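You operate a simulated robot arm through the tools that you are given. There is no shell and no other tool. Be economical: measure what you need, move in short steps, check, and stop when the job is done.

You run a simulated robot arm. Do the job below in one go: nothing can be reset, and whatever is moved stays where it is left.

TASK
Close up: wind the tape on the reel, switch the printer off, lock the till drawer.

Only the result counts: the job must be done as asked and must still hold three seconds after the hand-in. Knocking over, shifting, dropping, spilling or breaking anything else fails it.

THE ROBOT
A 7-joint arm with a two-finger parallel gripper on a trunk, on a base that drives. Base frame: it is fixed to the floor where the robot stands at the start and does not move with it; the origin is under the middle of the robot, x ahead of it, y to its left, z up; the surface under the hand at the start is at about z = 950. Readings come in mm, degrees, newtons and seconds.
Its first joint turns from -166.0 to 166.0 degrees. Places, roughly: black crank [500, -100, 1100]; blue key [500, -400, 1000]; feed button [700, -200, 1000]; green key [500, -700, 1100]; orange key [500, -400, 1000]; printer switch [600, -200, 1000]; red key [500, -600, 1100]; till drawer [400, -700, 1000]; till key [300, -700, 1000]; yellow key [500, -700, 1100]. Payload 3.43 kg.
Tool frame: the origin (TCP) lies between the finger pads and is the grasp point; the fingertips stand 30 mm ahead of it; z points along the fingers, y is the line along which they close. Largest opening 94 mm; finger width 28, thickness 10; the body of the gripper, 50 by 96 mm, starts 55 mm behind the TCP.
Orientation is that of the tool frame in the base frame, as a unit quaternion [w, x, y, z]. With the fingers straight down and closing along the base's y, the tool's x points along the base's -x, its y along +y and its z along -z.

THE INTERFACE
- The arm moves only by the tool apply_moves. Its argument "commands" is one flat list of numbers, 7 for each row, row after row: the gripper command, from -1 (fully open) to 1 (shut), values between in proportion, then the shift along the tool's x, y, z in mm, then the turn, a rotation vector about the tool's x, y, z in degrees. In form: [gripper, tx, ty, tz, ax, ay, az, gripper, tx, ty, tz, ax, ay, az, ...]. A call has 1 to 8 rows; each row is the pose to reach, as a shift and turn from the pose commanded when the call began, along the tool's axes at that moment. Each row takes 0.2 s and may step no farther than 50 mm and 8.6 degrees from the row before; otherwise, or with a gripper value out of range, the whole call is refused. A pose out of reach is approached as far as the arm can. The call stops where the force on the tool passes 40 N (or 10 N more than at its start, if that is more) or the arm is blocked; 0.2 s more then pass. The fingers move at their own pace (about 45 mm/s each) and stop on an object; they squeeze with about 42 N. The grip force told is the motor's: it shows also when the fingers shut on nothing. Time passes only in rows, and 0.2 s behind the last, so rows that repeat a pose let the fingers close. The reply holds the time, the measured pose of the TCP, the force on the tool along the base axes, the opening and the grip force, in the units named above and with some noise, with the torque about the TCP (base axes, N m) and any sound that the robot's microphone picked up.
- Cameras (640 x 400 px; columns grow to the right, rows downward): "scene" is now at [-0.4, 157, 1425.3]; the picture's right is [-0.70, -0.71, 0.00], its down [-0.25, 0.24, -0.94] and it looks along [0.67, -0.66, -0.35] (base axes); focal length 262 px, centre (320, 200). "wrist" rides on the gripper at [76, 14, -103] in the tool frame; the picture's right is [-0.18, 0.98, 0.00], its down [-0.75, -0.14, -0.64] and it looks along [-0.63, -0.12, 0.77] (tool axes); focal length 243 px, centre (320, 200). There is no depth. A picture from a camera that has moved, and an enlarged one, comes with that camera's place and axes in the base frame and with its lens. The place of the scene camera against the robot may be out by one fixed shift of up to 25 mm in any direction.
- capture(camera): a new picture of that camera. The clock stands still meanwhile.
- drive_base(legs): drives the robot by 1 to 6 legs, each [ahead, turn to the left] in mm and degrees, along the robot's own axes; the way and the turn of a leg run together, so that a leg with both is an arc; at most 1500 mm and 180 degrees a leg. The arm and the cameras ride along, it lands a little off, and it stops where it bumps. It gives what a move gives.
- turn_head(pan, tilt): turns the head with the scene camera to pan (to the left, within 120 degrees either way) and tilt (down, from -29 to 69), counted from straight ahead of the robot. It gives what a move gives.
- zoom(camera, box): a new picture of the part [left, top, right, bottom] of that camera's present view, enlarged. The clock stands still meanwhile.
- hand_in(): hands the job in; it is judged then, once.

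Work in short steps. Places have to be worked out from the pictures, the camera data and where the tool is seen: move nearer, look again, correct. Check each grasp and each placing, and mend what went wrong. You have 120 turns and 98 pictures in all, those below and enlarged ones among them. Open the gripper and draw the arm clear of the work before you hand the job in, unless the task says otherwise; then end with one line.

The tools are called after "Emit:" as a command line: name --argument value ..., lists and objects as JSON in quotes. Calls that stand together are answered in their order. apply_moves: Moves the arm, as the interface text tells. Its arguments: {"type":"object","properties":{"commands":{"type":"array","items":{"type":"number"}}},"required":["commands"]} The other tools are called the same way: drive_base (legs) drives the base; turn_head (pan, tilt) turns the head that bears the scene camera; capture (camera) takes a picture; zoom (camera, box) takes an enlarged picture of a part of a camera's view; hand_in () hands the job in.

At the start:

```text
time_s: 0.0
tcp_pos: [410.5, -431.4, 1291.7]
tcp_rot: [0.0, -0.002, 1.0, 0.001]
force: [0.5, -0.1, -0.1]
ft_torque: [-0.02, 0.0, 0.01]
gripper_width: 94.1
gripper_force: 0.0
robot x, y, heading: [-0.2, 1.6, -0.1]
head pan, tilt: [-44.7, 20.2]
```

scene: 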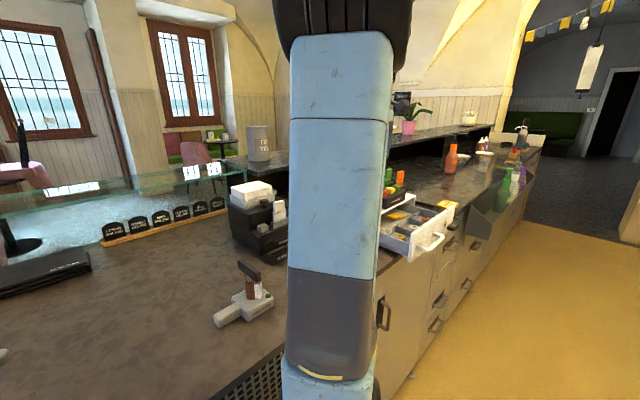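
wrist: 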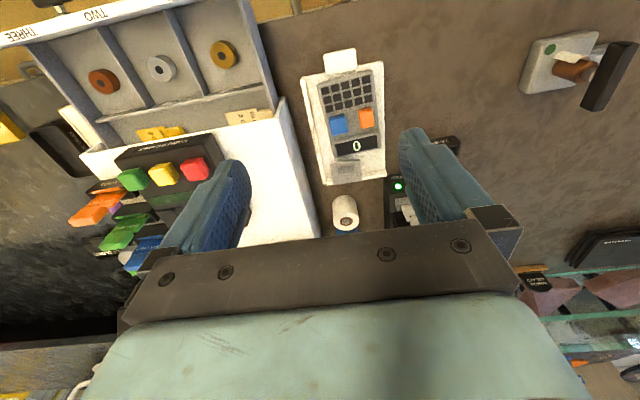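

The pictures show the till, a calculator-like device, a printer and the crank device; I zoom for detail first.

Emit:
zoom --camera "wrist" --box '[300, 20, 640, 240]'

Emit:
zoom --camera "wrist" --box '[0, 0, 320, 280]'

Emit:
zoom --camera "scene" --box '[200, 160, 480, 340]'

```text
1.82 times, centred on (470, 130) of wrist
camera zoom: at [334.0, -416.8, 1394.0], right [0.18, 0.98, 0.0], down [0.75, -0.14, 0.64], along [0.63, -0.12, -0.77], focal length 441 px, centre (47, 327)
```

zoom: 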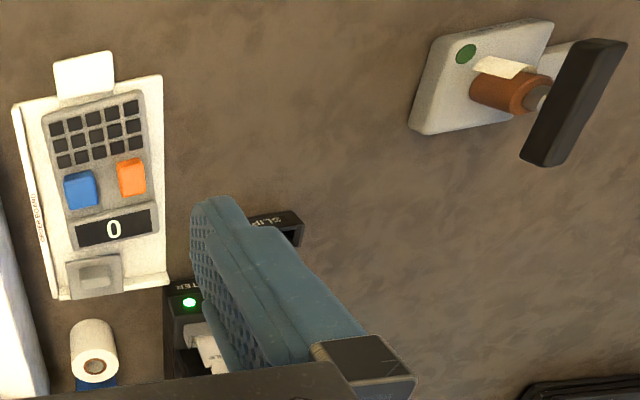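

```text
1.43 times, centred on (160, 140) of wrist
camera zoom: at [334.0, -416.8, 1394.0], right [0.18, 0.98, 0.0], down [0.75, -0.14, 0.64], along [0.63, -0.12, -0.77], focal length 347 px, centre (549, 286)
```

zoom: 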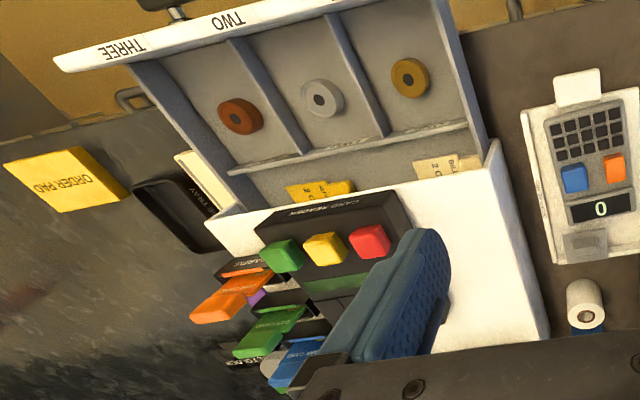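

```text
2.22 times, centred on (340, 250) of scene
camera zoom: at [-0.4, 157.0, 1425.3], right [-0.7, -0.71, 0.0], down [-0.25, 0.24, -0.94], along [0.67, -0.66, -0.35], focal length 583 px, centre (276, 89)
```

zoom: 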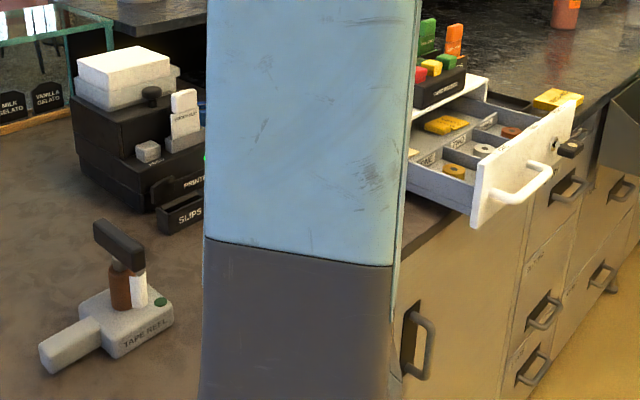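

The crank seems to be a T-bar on a vertical spool near (485,-85,1050). I move sideways toward it at the same height to look from nearer.

Emit:
apply_moves --commands '[-1, 0, 45, 0, 0, 0, 0, -1, 0, 90, 0, 0, 0, 0, -1, 0, 135, 0, 0, 0, 0, -1, 0, 180, 0, 0, 0, 0, -1, 0, 225, 0, 0, 0, 0, -1, 0, 260, 0, 0, 0, 0, -1, 0, 300, 0, 0, 0, 0]'

Emit:
capture --camera "wrist"

Emit:
capture --camera "scene"

```text
time_s: 1.6
tcp_pos: [408.2, -131.6, 1293.2]
tcp_rot: [0.0, -0.001, 1.0, 0.0]
force: [-0.4, -0.1, -0.2]
ft_torque: [0.02, -0.01, 0.0]
gripper_width: 94.2
gripper_force: 0.2
robot x, y, heading: [0.6, 3.4, 0.1]
head pan, tilt: [-44.7, 20.2]
```

```text
92 pictures are left
camera wrist: at [333.5, -117.3, 1395.9], right [0.18, 0.98, 0.0], down [0.75, -0.14, 0.64], along [0.63, -0.12, -0.77], focal length 243 px, centre (320, 200)
```

wrist: 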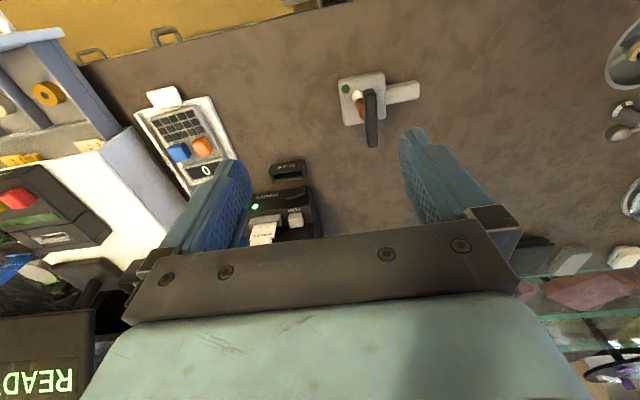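

```text
91 pictures are left
camera scene: at [-0.3, 156.7, 1425.3], right [-0.7, -0.71, 0.0], down [-0.25, 0.24, -0.94], along [0.67, -0.66, -0.35], focal length 262 px, centre (320, 200)
```

scene: 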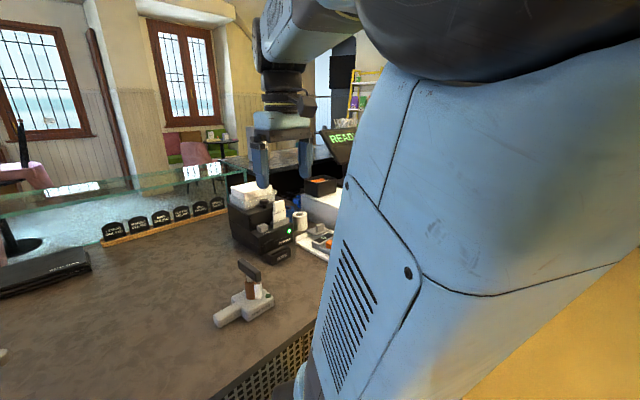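

Emit:
zoom --camera "wrist" --box '[310, 50, 450, 160]'

Emit:
zoom --camera "scene" --box '[200, 160, 340, 340]'

Emit:
zoom --camera "wrist" --box '[220, 140, 350, 260]'

```text
3.64 times, centred on (380, 105) of wrist
camera zoom: at [333.5, -117.3, 1395.9], right [0.18, 0.98, 0.0], down [0.75, -0.14, 0.64], along [0.63, -0.12, -0.77], focal length 882 px, centre (102, 546)
```

zoom: 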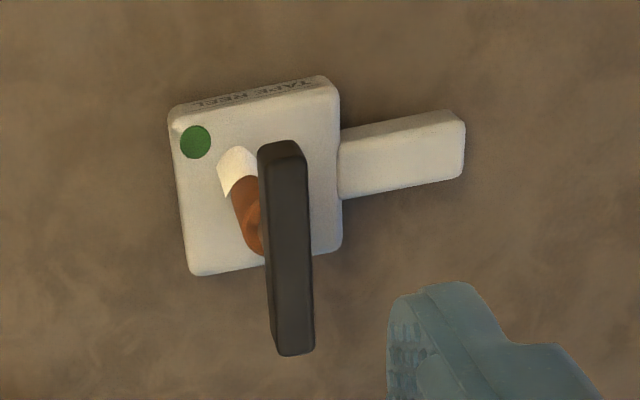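

```text
2.22 times, centred on (270, 250) of scene
camera zoom: at [-0.3, 156.7, 1425.3], right [-0.7, -0.71, 0.0], down [-0.25, 0.24, -0.94], along [0.67, -0.66, -0.35], focal length 583 px, centre (431, 89)
```

zoom: 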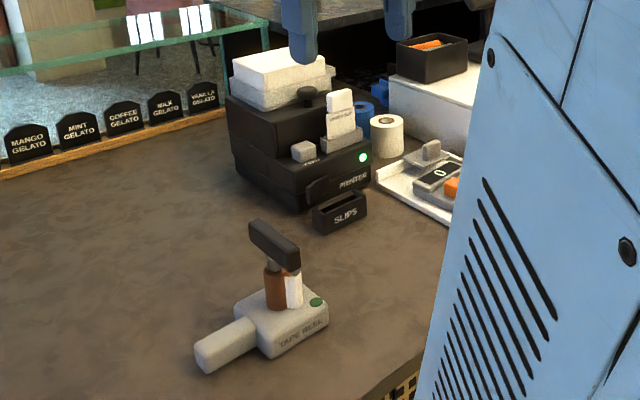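

```text
3.33 times, centred on (285, 200) of wrist
camera zoom: at [333.5, -117.3, 1395.9], right [0.18, 0.98, 0.0], down [0.75, -0.14, 0.64], along [0.63, -0.12, -0.77], focal length 809 px, centre (437, 200)
```

zoom: 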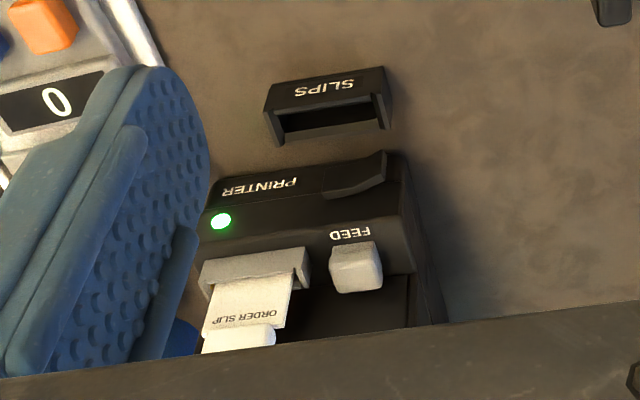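

The bar comes out at about (475,-72,1054), ~80 mm long along x. I go lower for a closer view to find the axle.

Emit:
apply_moves --commands '[-1, 0, 30, 45, 0, 0, 0, -1, 0, 60, 80, 0, 0, 0, -1, 20, 60, 100, 0, 0, 0]'

Emit:
capture --camera "wrist"

Emit:
zoom --camera "scene" --box '[200, 240, 290, 340]'

```text
refused: row 1 steps farther than a row can; nothing moved
```

```text
87 pictures are left
camera wrist: at [333.5, -117.3, 1395.9], right [0.18, 0.98, 0.0], down [0.75, -0.14, 0.64], along [0.63, -0.12, -0.77], focal length 243 px, centre (320, 200)
```

wrist: 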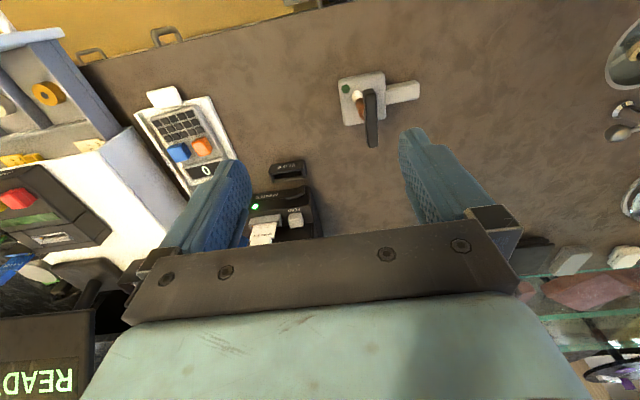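

```text
4.00 times, centred on (245, 290) of scene
camera zoom: at [-0.3, 156.7, 1425.3], right [-0.7, -0.71, 0.0], down [-0.25, 0.24, -0.94], along [0.67, -0.66, -0.35], focal length 1049 px, centre (620, -160)
```

zoom: 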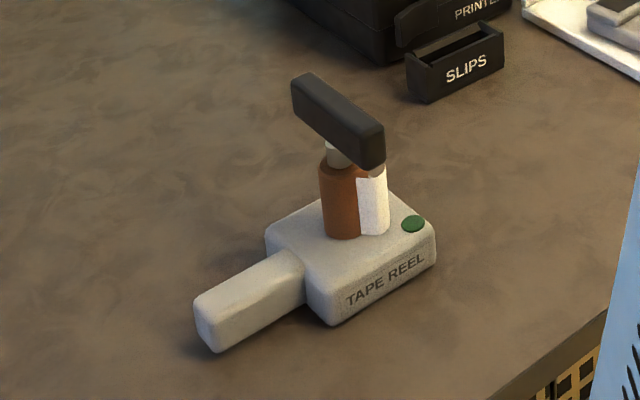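

Bar looks roughly centred on its vertical axle. I approach in smaller steps.

Emit:
apply_moves --commands '[-1, 0, 30, 35, 0, 0, 0, -1, 0, 60, 70, 0, 0, 0, -1, 20, 60, 110, 0, 0, 0]'

Emit:
capture --camera "wrist"

```text
time_s: 2.4
tcp_pos: [388.9, -72.4, 1183.2]
tcp_rot: [0.0, -0.001, 1.0, 0.0]
force: [0.8, -0.7, 0.5]
ft_torque: [0.02, 0.01, 0.0]
gripper_width: 94.1
gripper_force: 0.1
robot x, y, heading: [2.1, 1.7, -0.0]
head pan, tilt: [-44.7, 20.2]
```

```text
85 pictures are left
camera wrist: at [312.0, -57.6, 1285.7], right [0.18, 0.98, 0.0], down [0.75, -0.14, 0.64], along [0.63, -0.12, -0.77], focal length 243 px, centre (320, 200)
```

wrist: 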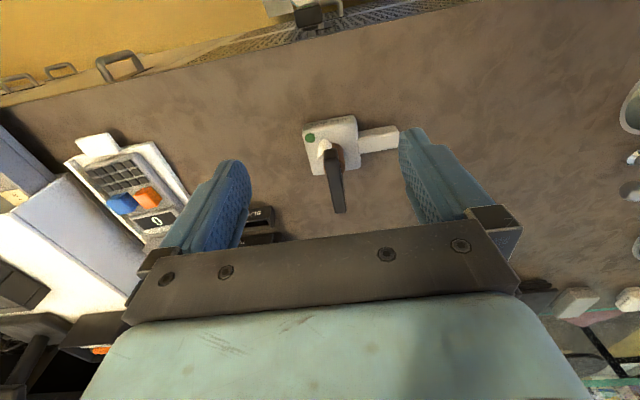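

I place the gripper above the bar (centre ≈ (477,-69), top ≈ 1060) with clearance and check.

Emit:
apply_moves --commands '[-1, -44, 1, 20, 0, 0, 0, -1, -88, 2, 40, 0, 0, 0, -1, -88, 2, 70, 0, 0, 0]'

Emit:
capture --camera "wrist"

Emit:
zoom --camera "scene" --box '[180, 200, 320, 340]'

```text
time_s: 3.2
tcp_pos: [476.2, -71.3, 1110.9]
tcp_rot: [0.0, -0.001, 1.0, 0.0]
force: [-0.1, -0.3, 0.2]
ft_torque: [0.0, -0.04, 0.03]
gripper_width: 94.0
gripper_force: 0.1
robot x, y, heading: [2.5, 3.3, -0.1]
head pan, tilt: [-44.7, 20.2]
```

```text
84 pictures are left
camera wrist: at [399.7, -57.6, 1213.7], right [0.18, 0.98, 0.0], down [0.75, -0.14, 0.64], along [0.63, -0.12, -0.77], focal length 243 px, centre (320, 200)
```

wrist: 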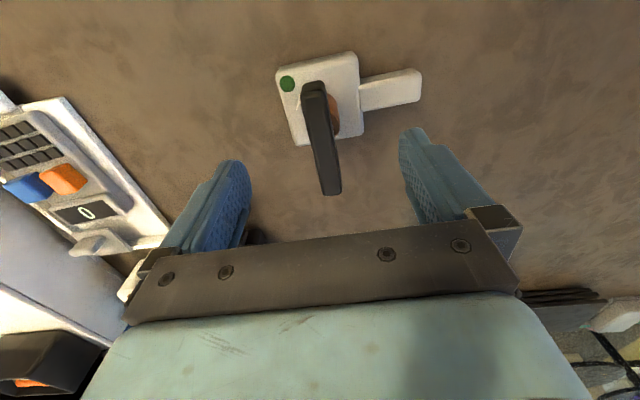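

```text
2.86 times, centred on (250, 270) of scene
camera zoom: at [-0.7, 157.1, 1425.3], right [-0.7, -0.71, 0.0], down [-0.25, 0.24, -0.94], along [0.67, -0.66, -0.35], focal length 750 px, centre (520, 0)
```

zoom: 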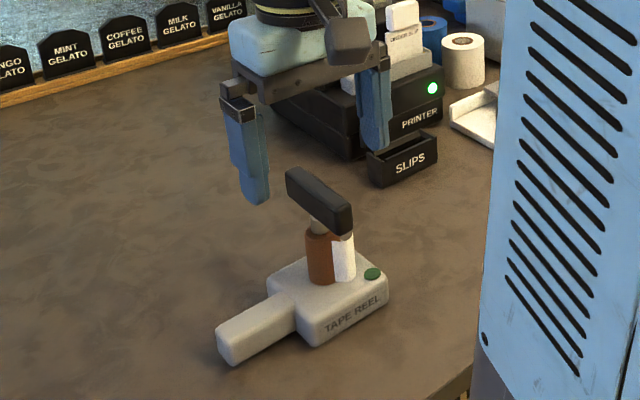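

Alignment looks right. Descend ~38 mm and close on the bar.

Emit:
apply_moves --commands '[-1, 0, 0, 20, 0, 0, 0, -1, 0, 1, 38, 0, 0, 0, 0, 0, 1, 38, 0, 0, 0, 1, 0, 1, 38, 0, 0, 0, 1, 0, 1, 38, 0, 0, 0, 1, 0, 1, 38, 0, 0, 0, 1, 0, 1, 38, 0, 0, 0]'

Emit:
zoom --camera "scene" --box '[180, 200, 320, 340]'

Emit:
capture --camera "wrist"

```text
time_s: 4.8
tcp_pos: [478.4, -70.5, 1073.2]
tcp_rot: [0.0, -0.002, 1.0, 0.001]
force: [1.0, 5.0, 0.2]
ft_torque: [0.17, -0.05, 0.03]
gripper_width: 15.7
gripper_force: 24.8
robot x, y, heading: [-1.2, 2.0, -0.2]
head pan, tilt: [-44.7, 20.2]
```

```text
2.86 times, centred on (250, 270) of scene
camera zoom: at [-0.4, 157.2, 1425.3], right [-0.7, -0.71, 0.0], down [-0.25, 0.24, -0.94], along [0.67, -0.66, -0.35], focal length 750 px, centre (520, 0)
```

zoom: 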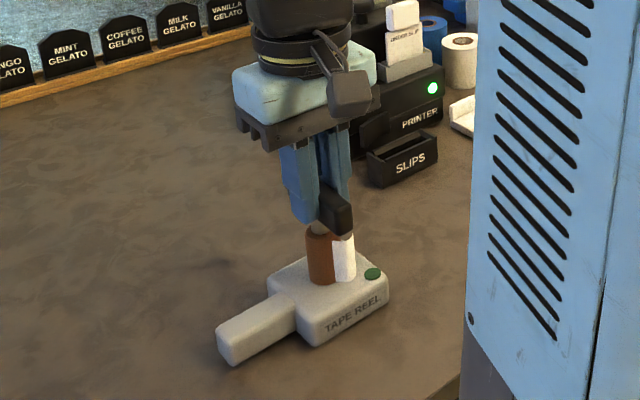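

```text
81 pictures are left
camera wrist: at [401.2, -55.8, 1176.5], right [0.18, 0.98, 0.0], down [0.75, -0.14, 0.64], along [0.63, -0.12, -0.77], focal length 243 px, centre (320, 200)
```

wrist: 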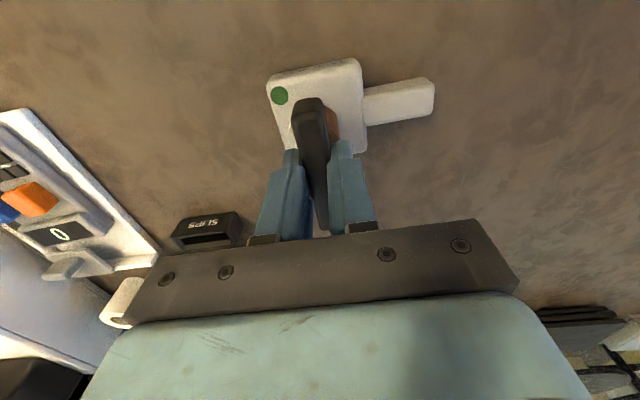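

Bar gripped (15.7 mm). I try turning clockwise seen from above (positive about tool z) by 32° and watch torque and sound.

Emit:
apply_moves --commands '[1, 0, 0, 0, 0, 0, 8, 1, 0, 0, 0, 0, 0, 16, 1, 0, 0, 0, 0, 0, 24, 1, 0, 0, 0, 0, 0, 32]'

Emit:
zoom --camera "scene" --box '[200, 240, 300, 340]'

```text
time_s: 5.8
tcp_pos: [476.3, -70.0, 1073.5]
tcp_rot: [0.0, 0.275, 0.961, 0.0]
force: [3.6, -4.2, 3.2]
ft_torque: [-0.05, -0.05, -0.03]
gripper_width: 15.1
gripper_force: 41.7
robot x, y, heading: [-3.4, 0.2, -0.1]
head pan, tilt: [-44.7, 20.2]
```

```text
4.00 times, centred on (250, 290) of scene
camera zoom: at [-0.3, 156.8, 1425.3], right [-0.7, -0.71, 0.0], down [-0.25, 0.24, -0.94], along [0.67, -0.66, -0.35], focal length 1049 px, centre (600, -160)
```

zoom: 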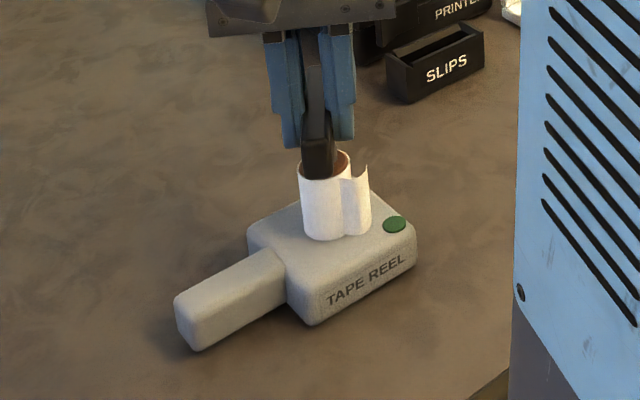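

It turns freely and the tape now wraps more of the spool, with the tail trailing: clockwise looks like winding on. I continue.

Emit:
apply_moves --commands '[1, 0, 0, 0, 0, 0, 8, 1, 0, 0, 0, 0, 0, 16, 1, 0, 0, 0, 0, 0, 24, 1, 0, 0, 0, 0, 0, 32, 1, 0, 0, 0, 0, 0, 40]'

Emit:
zoom --camera "scene" --box '[200, 240, 300, 340]'

```text
time_s: 7.0
tcp_pos: [478.6, -67.6, 1072.9]
tcp_rot: [0.0, 0.588, 0.809, -0.001]
force: [1.5, -1.1, 0.8]
ft_torque: [-0.35, -0.24, 0.02]
gripper_width: 15.1
gripper_force: 41.5
robot x, y, heading: [1.1, -2.7, 0.0]
head pan, tilt: [-44.7, 20.2]
```

```text
4.00 times, centred on (250, 290) of scene
camera zoom: at [-0.2, 157.0, 1425.3], right [-0.7, -0.71, 0.0], down [-0.25, 0.24, -0.94], along [0.67, -0.66, -0.35], focal length 1049 px, centre (600, -160)
```

zoom: 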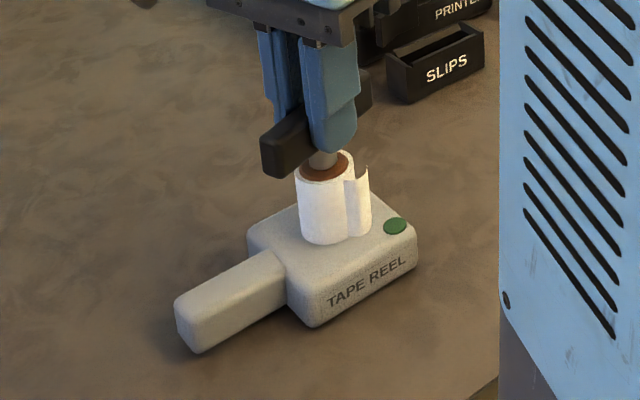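

Tape is building up on the spool, so clockwise winds. Continue.

Emit:
apply_moves --commands '[1, 0, 0, 0, 0, 0, 8, 1, 0, 0, 0, 0, 0, 16, 1, 0, 0, 0, 0, 0, 24, 1, 0, 0, 0, 0, 0, 32, 1, 0, 0, 0, 0, 0, 40, 1, 0, 0, 0, 0, 0, 48, 1, 0, 0, 0, 0, 0, 56, 1, 0, 0, 0, 0, 0, 64]'

Emit:
zoom --camera "scene" --box '[200, 240, 300, 340]'

```text
time_s: 8.8
tcp_pos: [477.4, -67.7, 1073.2]
tcp_rot: [0.0, 0.927, 0.375, -0.001]
force: [-0.2, 0.0, -0.3]
ft_torque: [0.02, 0.0, -0.02]
gripper_width: 15.0
gripper_force: 42.3
robot x, y, heading: [-1.2, 3.2, 0.2]
head pan, tilt: [-44.7, 20.2]
```

```text
4.00 times, centred on (250, 290) of scene
camera zoom: at [-0.1, 157.0, 1425.3], right [-0.7, -0.71, 0.0], down [-0.25, 0.24, -0.94], along [0.67, -0.66, -0.35], focal length 1049 px, centre (600, -160)
```

zoom: 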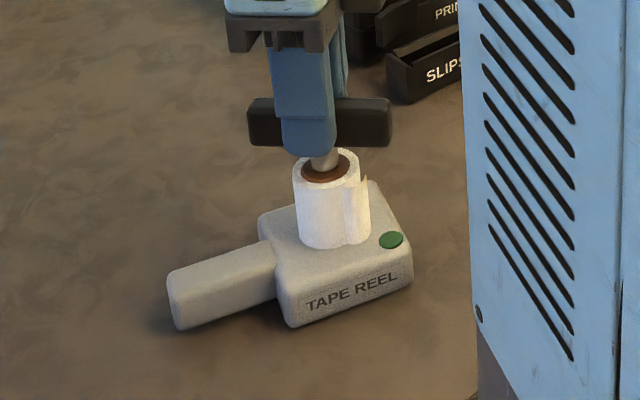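

The reel body has turned slightly with the crank — possibly the end of the tape. I look closely before doing more.

Emit:
zoom --camera "scene" --box '[235, 270, 305, 325]'

Emit:
capture --camera "wrist"

```text
7.27 times, centred on (270, 298) of scene
camera zoom: at [-0.1, 157.0, 1425.3], right [-0.7, -0.71, 0.0], down [-0.25, 0.24, -0.94], along [0.67, -0.66, -0.35], focal length 1908 px, centre (684, -509)
```

zoom: 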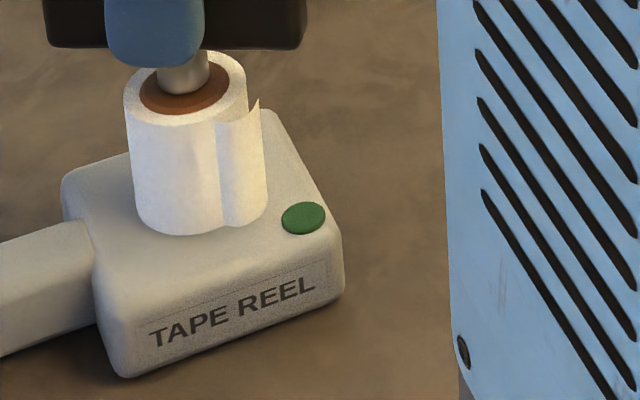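

```text
76 pictures are left
camera wrist: at [541.9, -24.8, 1176.8], right [0.55, -0.83, 0.0], down [-0.64, -0.42, 0.64], along [-0.54, -0.35, -0.77], focal length 243 px, centre (320, 200)
```

wrist: 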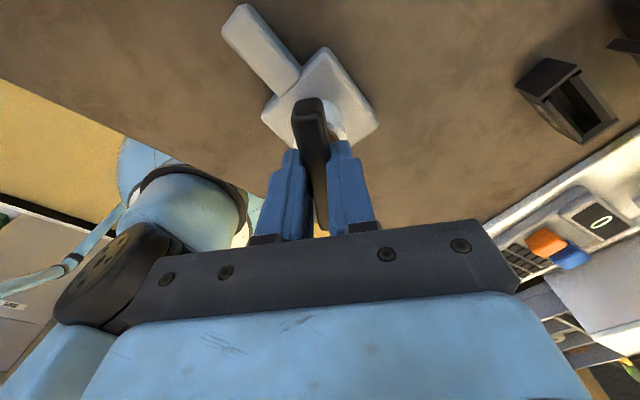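

The roll thickens with turning; the body may be slipping from friction. I press down slightly (to hold the base) while turning another 24° and compare.

Emit:
apply_moves --commands '[1, 0, 0, 3, 0, 0, 0, 1, 0, 0, 3, 0, 0, 6, 1, 0, 0, 3, 0, 0, 12, 1, 0, 0, 3, 0, 0, 18, 1, 0, 0, 3, 0, 0, 24]'

Emit:
zoom --camera "scene" --box '[200, 240, 300, 340]'

```text
time_s: 9.7
tcp_pos: [477.4, -68.7, 1072.4]
tcp_rot: [0.001, 0.963, 0.268, 0.001]
force: [-3.3, -2.3, 0.3]
ft_torque: [-0.03, 0.01, 0.0]
gripper_width: 15.1
gripper_force: 41.7
robot x, y, heading: [1.6, 1.8, 0.2]
head pan, tilt: [-44.7, 20.2]
stopped in row 4: the force on the tool passed its limit at 41 N (the readings are from after the stop); the commanded pose is now the measured one
```

```text
4.00 times, centred on (250, 290) of scene
camera zoom: at [-0.6, 157.0, 1425.3], right [-0.7, -0.71, 0.0], down [-0.25, 0.24, -0.94], along [0.67, -0.66, -0.35], focal length 1049 px, centre (600, -160)
```

zoom: 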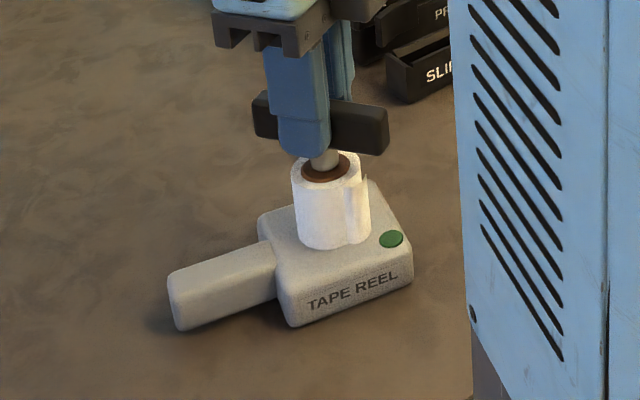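

The body held this time and the crank went on, so it isn't at the end. I go on with a lighter press (~20 N).

Emit:
apply_moves --commands '[1, 0, 0, 1.5, 0, 0, 0, 1, 0, 0, 1.5, 0, 0, 6, 1, 0, 0, 1.5, 0, 0, 12, 1, 0, 0, 1.5, 0, 0, 18, 1, 0, 0, 1.5, 0, 0, 24, 1, 0, 0, 1.5, 0, 0, 30, 1, 0, 0, 1.5, 0, 0, 36, 1, 0, 0, 1.5, 0, 0, 42]'

Emit:
zoom --camera "scene" --box '[200, 240, 300, 340]'

```text
time_s: 10.2
tcp_pos: [479.2, -69.7, 1072.8]
tcp_rot: [0.002, 0.971, 0.239, 0.002]
force: [-5.1, -3.5, 4.4]
ft_torque: [-0.01, 0.34, -0.02]
gripper_width: 14.9
gripper_force: 41.6
robot x, y, heading: [5.3, 1.3, -0.1]
head pan, tilt: [-44.7, 20.2]
stopped in row 2: the force on the tool passed its limit at 42 N (the readings are from after the stop); the commanded pose is now the measured one
```

```text
4.00 times, centred on (250, 290) of scene
camera zoom: at [-0.9, 156.9, 1425.3], right [-0.7, -0.71, 0.0], down [-0.25, 0.24, -0.94], along [0.67, -0.66, -0.35], focal length 1049 px, centre (600, -160)
```

zoom: 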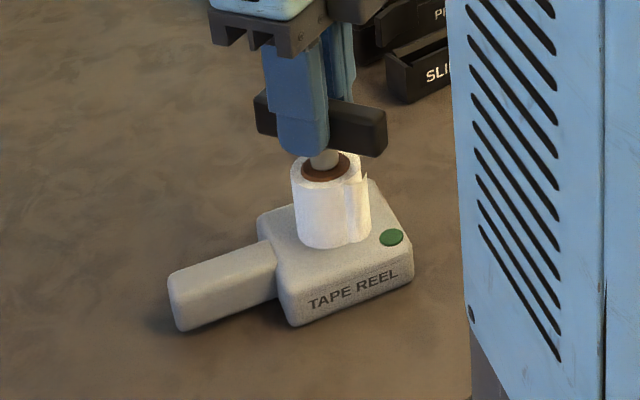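

Pressing trips the force limit; I try turning without pressing, over a small angle, and check the body.

Emit:
apply_moves --commands '[1, 0, 0, 0.3, 0, 0, 5, 1, 0, 0, 0.3, 0, 0, 10, 1, 0, 0, 0.3, 0, 0, 15, 1, 0, 0, 0.3, 0, 0, 20]'

Emit:
zoom --camera "scene" --box '[200, 240, 300, 340]'

```text
time_s: 11.2
tcp_pos: [479.2, -68.5, 1072.6]
tcp_rot: [0.002, 0.998, 0.066, 0.003]
force: [2.6, -7.1, 18.9]
ft_torque: [0.01, 0.61, 0.02]
gripper_width: 15.0
gripper_force: 42.4
robot x, y, heading: [-2.7, 6.1, -0.2]
head pan, tilt: [-44.7, 20.2]
```

```text
4.00 times, centred on (250, 290) of scene
camera zoom: at [-0.7, 156.8, 1425.3], right [-0.7, -0.71, 0.0], down [-0.25, 0.24, -0.94], along [0.67, -0.66, -0.35], focal length 1049 px, centre (600, -160)
```

zoom: 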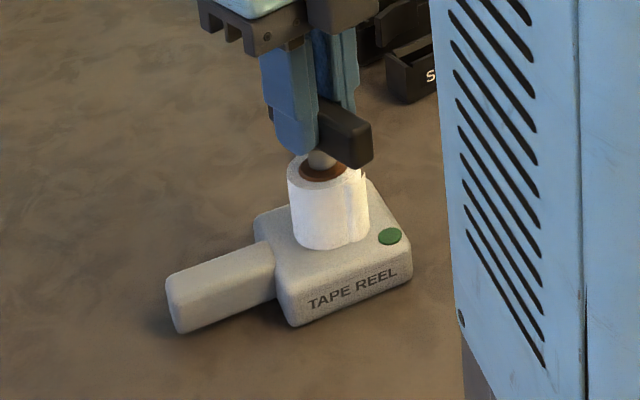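

Crank still turns and the roll grows. The wrist is at 172°, so I release, lift, and unwind 180° to regrip.

Emit:
apply_moves --commands '[-1, 0, 0, 0, 0, 0, 0, -1, 0, 0, 0, 0, 0, 0, -1, 0, 0, -25, 0, 0, 0, -1, 0, 0, -50, 0, 0, -8, -1, 0, 0, -50, 0, 0, -16, -1, 0, 0, -50, 0, 0, -24, -1, 0, 0, -50, 0, 0, -32, -1, 0, 0, -50, 0, 0, -40]'

Emit:
capture --camera "wrist"

```text
time_s: 13.1
tcp_pos: [479.6, -68.4, 1121.8]
tcp_rot: [0.002, 0.914, 0.405, 0.002]
force: [-0.1, -0.6, 0.2]
ft_torque: [-0.01, 0.02, -0.02]
gripper_width: 93.9
gripper_force: 0.0
robot x, y, heading: [-2.7, 2.8, -0.1]
head pan, tilt: [-44.7, 20.2]
```

```text
72 pictures are left
camera wrist: at [540.2, -21.2, 1225.8], right [0.6, -0.8, 0.01], down [-0.62, -0.46, 0.64], along [-0.51, -0.39, -0.77], focal length 243 px, centre (320, 200)
```

wrist: 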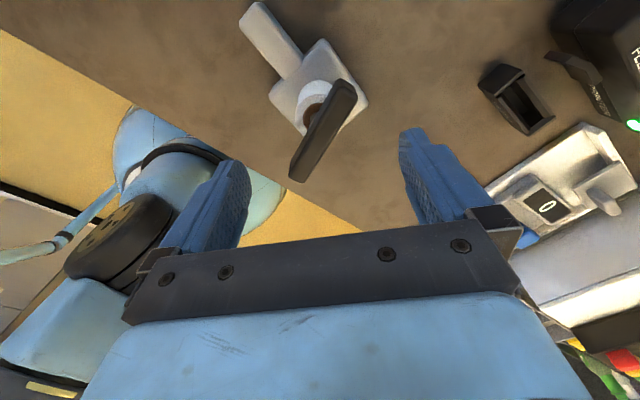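

Emit:
apply_moves --commands '[-1, 0, 0, 0, 0, 0, -8.5, -1, 0, 0, 0, 0, 0, -17, -1, 0, 0, 0, 0, 0, -25.5, -1, 0, 0, 0, 0, 0, -34, -1, 0, 0, 0, 0, 0, -42.5, -1, 0, 0, 0, 0, 0, -51, -1, 0, 0, 0, 0, 0, -59.5, -1, 0, 0, 0, 0, 0, -68]'

Emit:
apply_moves --commands '[-1, 0, 0, 0, 0, 0, -8.5, -1, 0, 0, 0, 0, 0, -17, -1, 0, 0, 0, 0, 0, -25.5, -1, 0, 0, 0, 0, 0, -34, -1, 0, 0, 0, 0, 0, -42.5, -1, 0, 0, 0, 0, 0, -51, -1, 0, 0, 0, 0, 0, -59.5, -1, 0, 0, 0, 0, 0, -68]'

Emit:
capture --camera "wrist"

```text
time_s: 14.8
tcp_pos: [478.7, -68.3, 1121.5]
tcp_rot: [0.004, 0.532, 0.847, 0.0]
force: [-0.4, 0.2, -0.3]
ft_torque: [-0.03, 0.02, -0.01]
gripper_width: 93.8
gripper_force: 0.1
robot x, y, heading: [2.5, 2.4, -0.1]
head pan, tilt: [-44.7, 20.2]
```

```text
time_s: 16.6
tcp_pos: [479.2, -69.4, 1122.1]
tcp_rot: [0.002, -0.032, 0.999, -0.003]
force: [0.4, 0.3, -0.4]
ft_torque: [0.0, 0.02, -0.01]
gripper_width: 94.3
gripper_force: 0.1
robot x, y, heading: [-0.9, 2.5, 0.0]
head pan, tilt: [-44.7, 20.2]
```

```text
71 pictures are left
camera wrist: at [401.7, -58.7, 1224.4], right [0.12, 0.99, 0.0], down [0.76, -0.09, 0.65], along [0.64, -0.08, -0.76], focal length 243 px, centre (320, 200)
```

wrist: 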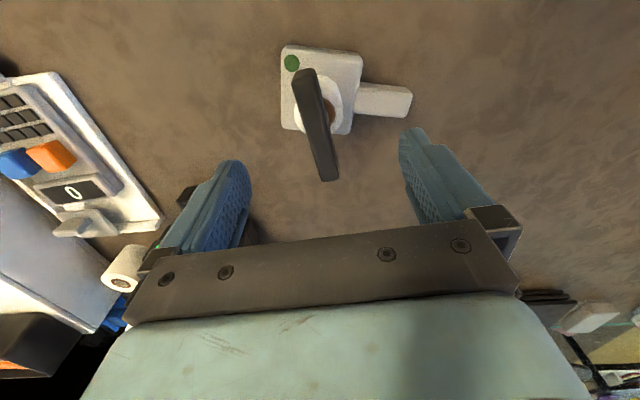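

Bar centre ≈ (475,-70) at about -8°. Regrip with a small correction.

Emit:
apply_moves --commands '[-1, 3, 0, 25, 0, 0, -4, -1, 3, 0, 48, 0, 0, -4, 1, 3, 0, 48, 0, 0, -4, 1, 3, 0, 48, 0, 0, -4, 1, 3, 0, 48, 0, 0, -4, 1, 3, 0, 48, 0, 0, -4, 1, 3, 0, 48, 0, 0, -4]'

Emit:
apply_moves --commands '[1, 0, 0, 0.3, 0, 0, 8, 1, 0, 0, 0.3, 0, 0, 16, 1, 0, 0, 0.3, 0, 0, 24, 1, 0, 0, 0.3, 0, 0, 32, 1, 0, 0, 0.3, 0, 0, 40]'

Emit:
zoom --camera "scene" --box '[200, 240, 300, 340]'

```text
time_s: 18.2
tcp_pos: [475.1, -69.8, 1073.4]
tcp_rot: [0.003, -0.067, 0.998, -0.001]
force: [1.7, -3.9, 0.7]
ft_torque: [-0.04, 0.05, -0.03]
gripper_width: 15.6
gripper_force: 26.0
robot x, y, heading: [3.7, 0.4, -0.3]
head pan, tilt: [-44.7, 20.2]
```

```text
time_s: 19.4
tcp_pos: [476.0, -69.3, 1073.8]
tcp_rot: [0.002, 0.28, 0.96, -0.001]
force: [-0.4, 1.0, -0.5]
ft_torque: [-0.01, 0.05, -0.05]
gripper_width: 15.2
gripper_force: 42.3
robot x, y, heading: [0.4, 3.0, -0.1]
head pan, tilt: [-44.7, 20.2]
```

```text
4.00 times, centred on (250, 290) of scene
camera zoom: at [-0.3, 157.0, 1425.3], right [-0.7, -0.71, 0.0], down [-0.25, 0.24, -0.94], along [0.67, -0.66, -0.35], focal length 1049 px, centre (600, -160)
```

zoom: 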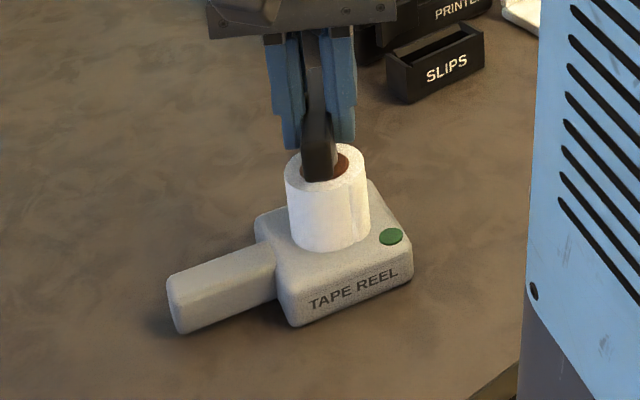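

Tail nearly gone, body still. Continue 40° more.

Emit:
apply_moves --commands '[1, 0, 0, 0, 0, 0, 8, 1, 0, 0, 0, 0, 0, 16, 1, 0, 0, 0, 0, 0, 24, 1, 0, 0, 0, 0, 0, 32, 1, 0, 0, 0, 0, 0, 40]'

Emit:
zoom --camera "scene" --box '[220, 260, 300, 330]'

```text
time_s: 20.6
tcp_pos: [475.6, -69.0, 1073.2]
tcp_rot: [0.003, 0.591, 0.807, 0.0]
force: [0.6, -0.7, -0.2]
ft_torque: [-0.08, 0.0, 0.01]
gripper_width: 14.9
gripper_force: 42.2
robot x, y, heading: [1.1, 7.2, -0.1]
head pan, tilt: [-44.7, 20.2]
```

```text
5.71 times, centred on (260, 295) of scene
camera zoom: at [-0.2, 157.0, 1425.3], right [-0.7, -0.71, 0.0], down [-0.25, 0.24, -0.94], along [0.67, -0.66, -0.35], focal length 1499 px, centre (663, -343)
```

zoom: 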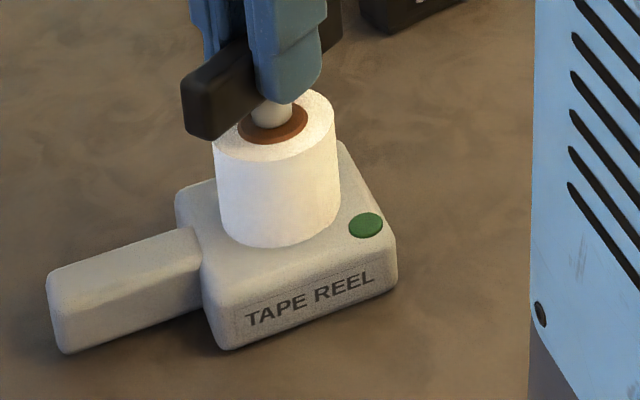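

The tail is gone and the roll is full round. I turn a bit more to see whether there is an end stop or further growth.

Emit:
apply_moves --commands '[1, 0, 0, 0, 0, 0, 8, 1, 0, 0, 0, 0, 0, 16, 1, 0, 0, 0, 0, 0, 24, 1, 0, 0, 0, 0, 0, 32]'

Emit:
zoom --camera "scene" --box '[220, 260, 300, 330]'

```text
time_s: 21.6
tcp_pos: [475.7, -69.9, 1073.5]
tcp_rot: [0.003, 0.791, 0.612, 0.002]
force: [0.1, -0.9, 0.5]
ft_torque: [-0.07, 0.1, -0.01]
gripper_width: 15.1
gripper_force: 41.9
robot x, y, heading: [-0.7, 0.5, -0.0]
head pan, tilt: [-44.7, 20.2]
```

```text
5.71 times, centred on (260, 295) of scene
camera zoom: at [-0.2, 157.0, 1425.3], right [-0.7, -0.71, 0.0], down [-0.25, 0.24, -0.94], along [0.67, -0.66, -0.35], focal length 1499 px, centre (663, -343)
```

zoom: 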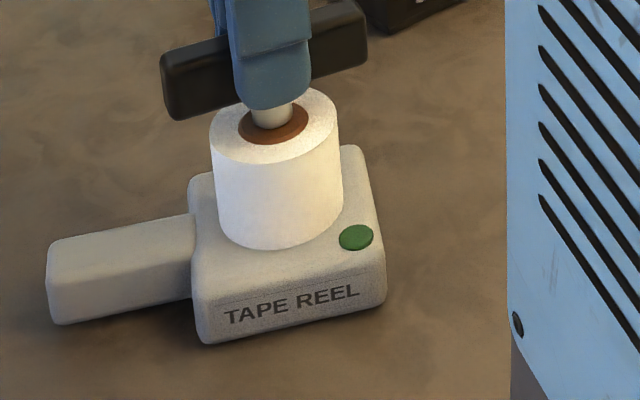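

The body slipped again, in the same range as before; roll size barely changed. I test with a light press for another 12°.

Emit:
apply_moves --commands '[1, 0, 0, 1, 0, 0, 0, 1, 0, 0, 1, 0, 0, 4, 1, 0, 0, 1, 0, 0, 8, 1, 0, 0, 1, 0, 0, 12, 1, 0, 0, 1, 0, 0, 16]'

Emit:
zoom --camera "scene" --box '[220, 260, 300, 330]'

```text
time_s: 22.9
tcp_pos: [476.6, -69.0, 1072.9]
tcp_rot: [0.003, 0.868, 0.496, 0.003]
force: [5.2, -0.2, 18.1]
ft_torque: [-0.56, 0.75, -0.02]
gripper_width: 15.5
gripper_force: 42.8
robot x, y, heading: [0.3, 2.2, 0.1]
head pan, tilt: [-44.7, 20.2]
```

```text
5.71 times, centred on (260, 295) of scene
camera zoom: at [-0.6, 157.1, 1425.3], right [-0.7, -0.71, 0.0], down [-0.25, 0.24, -0.94], along [0.67, -0.66, -0.35], focal length 1499 px, centre (663, -343)
```

zoom: 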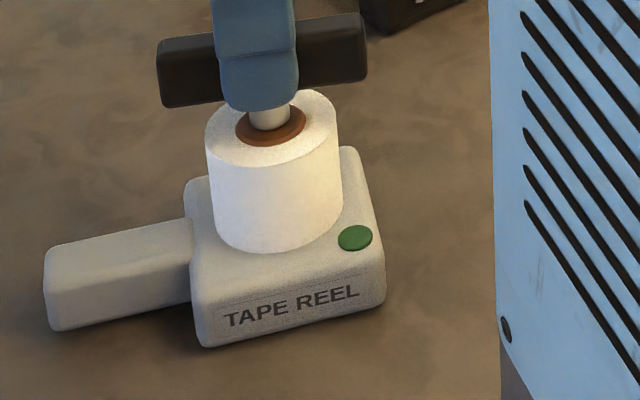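

Press of ~18 N holds the body and the roll keeps growing. Continue with the present command (keeping the press) up to ~170°.

Emit:
apply_moves --commands '[1, 0, 0, 0, 0, 0, 6, 1, 0, 0, 0, 0, 0, 12, 1, 0, 0, 0, 0, 0, 18, 1, 0, 0, 0, 0, 0, 24, 1, 0, 0, 0, 0, 0, 30, 1, 0, 0, 0, 0, 0, 36]'

Emit:
zoom --camera "scene" --box '[220, 260, 300, 330]'

```text
time_s: 24.2
tcp_pos: [476.9, -70.1, 1073.1]
tcp_rot: [0.002, 0.979, 0.204, 0.004]
force: [10.7, 3.9, 20.9]
ft_torque: [0.13, 0.33, 0.02]
gripper_width: 15.6
gripper_force: 42.2
robot x, y, heading: [-0.3, 3.5, 0.1]
head pan, tilt: [-44.7, 20.2]
```

```text
5.71 times, centred on (260, 295) of scene
camera zoom: at [-0.4, 157.3, 1425.2], right [-0.7, -0.71, 0.0], down [-0.25, 0.24, -0.94], along [0.67, -0.66, -0.35], focal length 1499 px, centre (663, -343)
```

zoom: 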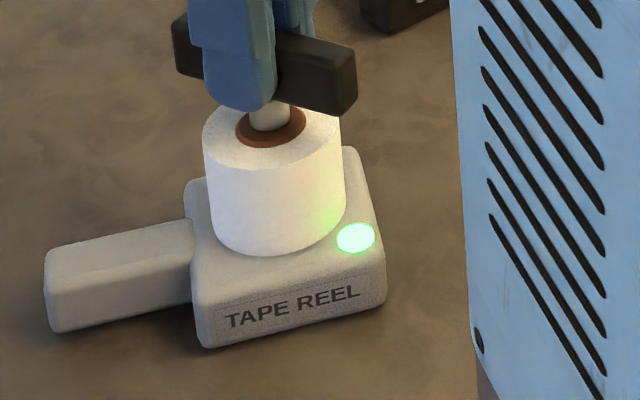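

The green lamp lit: tape is wound. I release gently, lift and begin unwinding the wrist.

Emit:
apply_moves --commands '[1, 0, 0, -1.3, 0, 0, 0, -1, 0, 0, -1.3, 0, 0, 0, -1, 0, 0, -1.3, 0, 0, 0, -1, 0, 0, -1.3, 0, 0, 0, -1, 0, 0, -35, 0, 0, 0, -1, 0, 0, -75, 0, 0, -8, -1, 0, 0, -120, 0, 0, -16, -1, 0, 0, -150, 0, 0, -24]'

Emit:
apply_moves --commands '[-1, 0, 0, 0, 0, 0, -8.5, -1, 0, 0, 0, 0, 0, -17, -1, 0, 0, 0, 0, 0, -25.5, -1, 0, 0, 0, 0, 0, -34, -1, 0, 0, 0, 0, 0, -42.5, -1, 0, 0, 0, 0, 0, -51, -1, 0, 0, 0, 0, 0, -59.5, -1, 0, 0, 0, 0, 0, -68]'

Emit:
apply_moves --commands '[-1, 0, 0, 0, 0, 0, -8.5, -1, 0, 0, 0, 0, 0, -17, -1, 0, 0, 0, 0, 0, -25.5, -1, 0, 0, 0, 0, 0, -34, -1, 0, 0, 0, 0, 0, -42.5, -1, 0, 0, 0, 0, 0, -51, -1, 0, 0, 0, 0, 0, -59.5, -1, 0, 0, 0, 0, 0, -64]'

Emit:
capture --camera "scene"

Emit:
capture --camera "wrist"

```text
time_s: 26.1
tcp_pos: [474.1, -69.6, 1221.6]
tcp_rot: [0.003, 0.914, 0.405, 0.003]
force: [1.7, -0.3, 0.0]
ft_torque: [0.0, 0.02, 0.0]
gripper_width: 94.0
gripper_force: 0.2
robot x, y, heading: [-1.5, 1.8, 0.0]
head pan, tilt: [-44.7, 20.2]
```

```text
time_s: 27.9
tcp_pos: [475.6, -68.5, 1222.9]
tcp_rot: [0.003, 0.531, 0.847, 0.0]
force: [-0.1, 0.8, 0.3]
ft_torque: [0.0, -0.02, 0.01]
gripper_width: 94.1
gripper_force: 0.0
robot x, y, heading: [-1.2, 1.2, -0.2]
head pan, tilt: [-44.7, 20.2]
```

```text
time_s: 29.6
tcp_pos: [475.3, -68.4, 1222.2]
tcp_rot: [0.004, 0.003, 1.0, -0.003]
force: [-0.3, 0.4, 0.1]
ft_torque: [-0.01, 0.0, -0.01]
gripper_width: 93.9
gripper_force: 0.1
robot x, y, heading: [0.2, 0.0, -0.1]
head pan, tilt: [-44.7, 20.2]
```

```text
65 pictures are left
camera scene: at [-0.5, 157.0, 1425.3], right [-0.7, -0.71, 0.0], down [-0.25, 0.24, -0.94], along [0.67, -0.66, -0.35], focal length 262 px, centre (320, 200)
```

scene: 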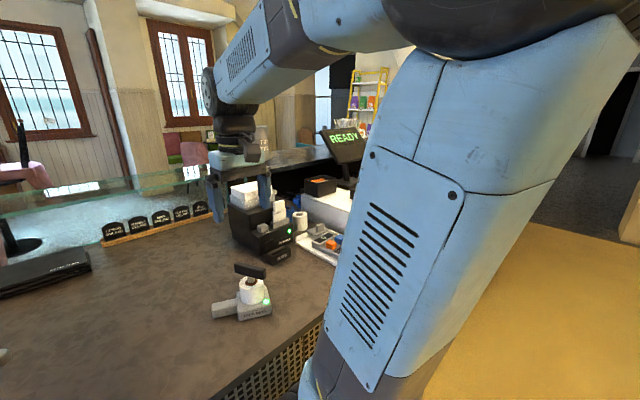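

```text
64 pictures are left
camera wrist: at [398.4, -53.3, 1325.2], right [0.19, 0.98, 0.0], down [0.75, -0.14, 0.65], along [0.64, -0.12, -0.76], focal length 243 px, centre (320, 200)
```

wrist: 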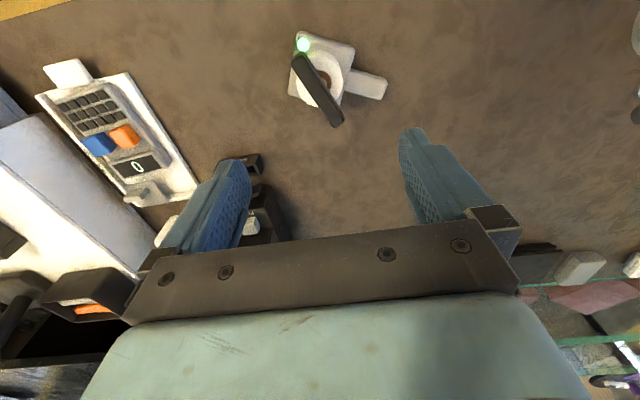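

The lamp stays lit. Next the printer: zoom to understand its switch.

Emit:
zoom --camera "scene" --box '[220, 180, 310, 270]'

Emit:
apply_moves --commands '[-1, 20, -45, -5, 0, 0, 0, -1, 40, -90, -10, 0, 0, 0, -1, 50, -135, -10, 0, 0, 0, -1, 60, -170, -10, 0, 0, 0]'

Emit:
capture --camera "wrist"

```text
4.44 times, centred on (265, 225) of scene
camera zoom: at [-0.5, 157.0, 1425.3], right [-0.7, -0.71, 0.0], down [-0.25, 0.24, -0.94], along [0.67, -0.66, -0.35], focal length 1166 px, centre (564, 89)
```

zoom: 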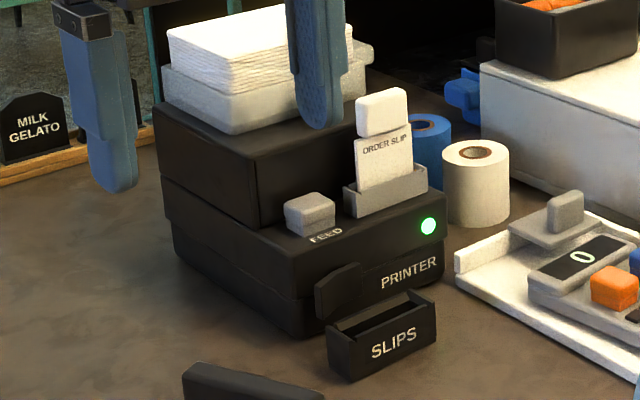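

```text
time_s: 30.6
tcp_pos: [415.4, -239.2, 1235.4]
tcp_rot: [0.003, 0.004, 1.0, -0.001]
force: [0.8, -0.1, -0.1]
ft_torque: [-0.02, 0.03, -0.01]
gripper_width: 93.7
gripper_force: 0.1
robot x, y, heading: [-1.5, 5.6, -0.1]
head pan, tilt: [-44.7, 20.2]
```

```text
62 pictures are left
camera wrist: at [338.5, -223.6, 1336.9], right [0.19, 0.98, 0.0], down [0.75, -0.14, 0.65], along [0.63, -0.13, -0.76], focal length 243 px, centre (320, 200)
```

wrist: 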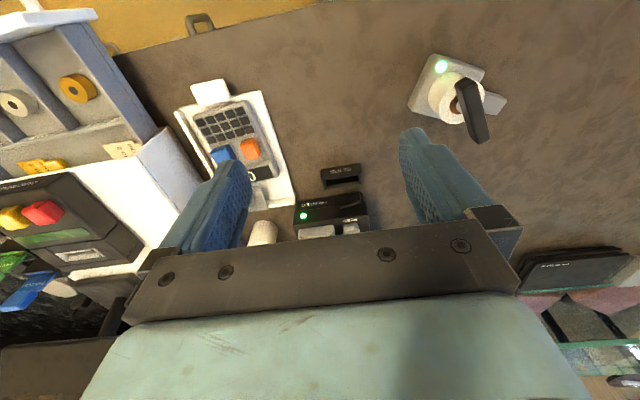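

Emit:
zoom --camera "wrist" --box '[285, 155, 385, 245]'

Emit:
zoom --camera "scene" --box '[255, 220, 305, 260]'

```text
4.44 times, centred on (335, 200) of wrist
camera zoom: at [338.5, -223.6, 1336.9], right [0.19, 0.98, 0.0], down [0.75, -0.14, 0.65], along [0.63, -0.13, -0.76], focal length 1078 px, centre (253, 200)
```

zoom: 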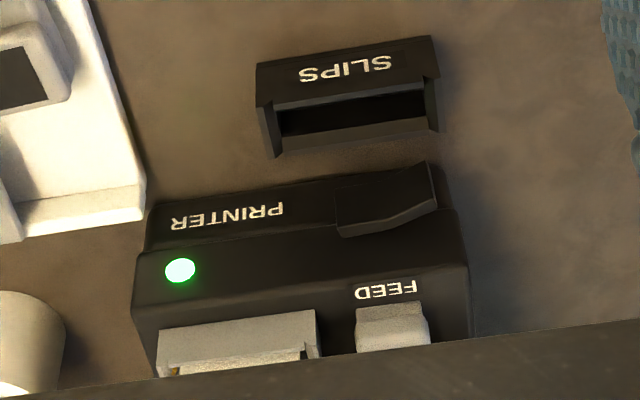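

```text
10.00 times, centred on (280, 240) of scene
camera zoom: at [-0.6, 157.3, 1425.2], right [-0.7, -0.71, 0.0], down [-0.25, 0.24, -0.94], along [0.67, -0.66, -0.35], focal length 2623 px, centre (720, -200)
```

zoom: 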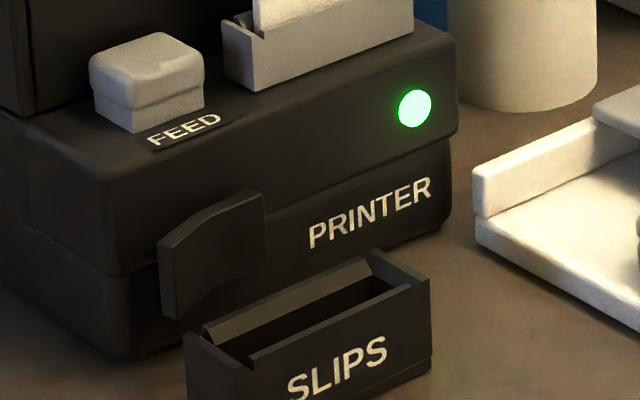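

The switch is a rocker on the printer's front; its left (+y) end stands proud, so pressing that end should switch it off. I tilt the tool 45° forward with fingers shut, to see it head-on.

Emit:
apply_moves --commands '[1, -14, 4, 0, 0, -7.5, 0, 1, -28, 8, 0, 0, -15, 0, 1, -42, 12, 0, 0, -22.5, 0, 1, -56, 16, 0, 0, -30, 0, 1, -70, 20, 0, 0, -37.5, 0, 1, -85, 24, 0, 0, -45, 0, 1, -85, 24, 0, 0, -45, 0]'

Emit:
capture --camera "wrist"

Emit:
zoom --camera "scene" --box '[200, 150, 320, 260]'

```text
time_s: 32.2
tcp_pos: [499.6, -214.8, 1233.7]
tcp_rot: [0.385, 0.002, 0.923, -0.003]
force: [-0.9, 0.3, 0.8]
ft_torque: [0.04, 0.01, 0.02]
gripper_width: 0.1
gripper_force: 33.1
robot x, y, heading: [0.2, 2.9, -0.1]
head pan, tilt: [-44.7, 20.2]
```

```text
59 pictures are left
camera wrist: at [372.6, -199.2, 1252.0], right [0.14, 0.98, 0.13], down [0.07, -0.14, 0.99], along [0.99, -0.13, -0.09], focal length 243 px, centre (320, 200)
```

wrist: 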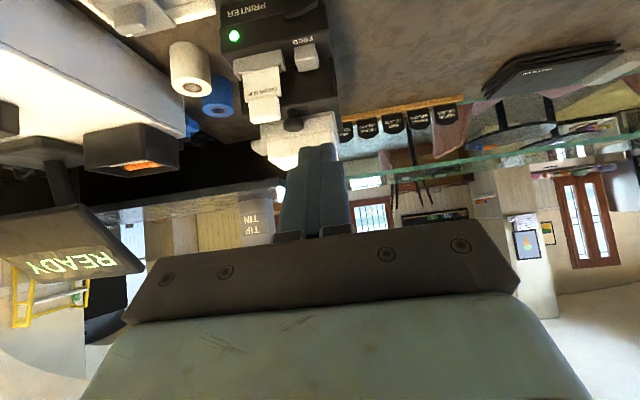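

```text
3.64 times, centred on (260, 205) of scene
camera zoom: at [-0.6, 157.0, 1425.3], right [-0.7, -0.71, 0.0], down [-0.25, 0.24, -0.94], along [0.67, -0.66, -0.35], focal length 954 px, centre (538, 182)
```

zoom: 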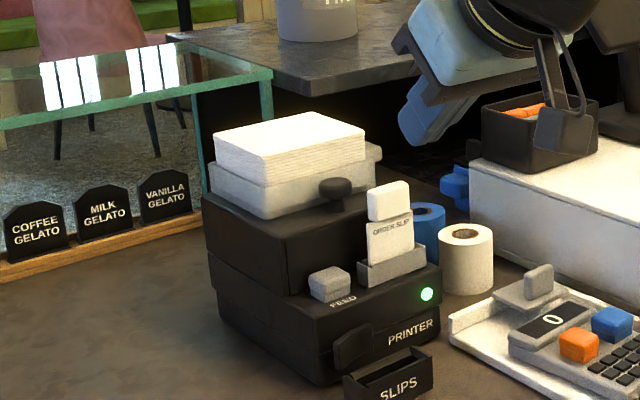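

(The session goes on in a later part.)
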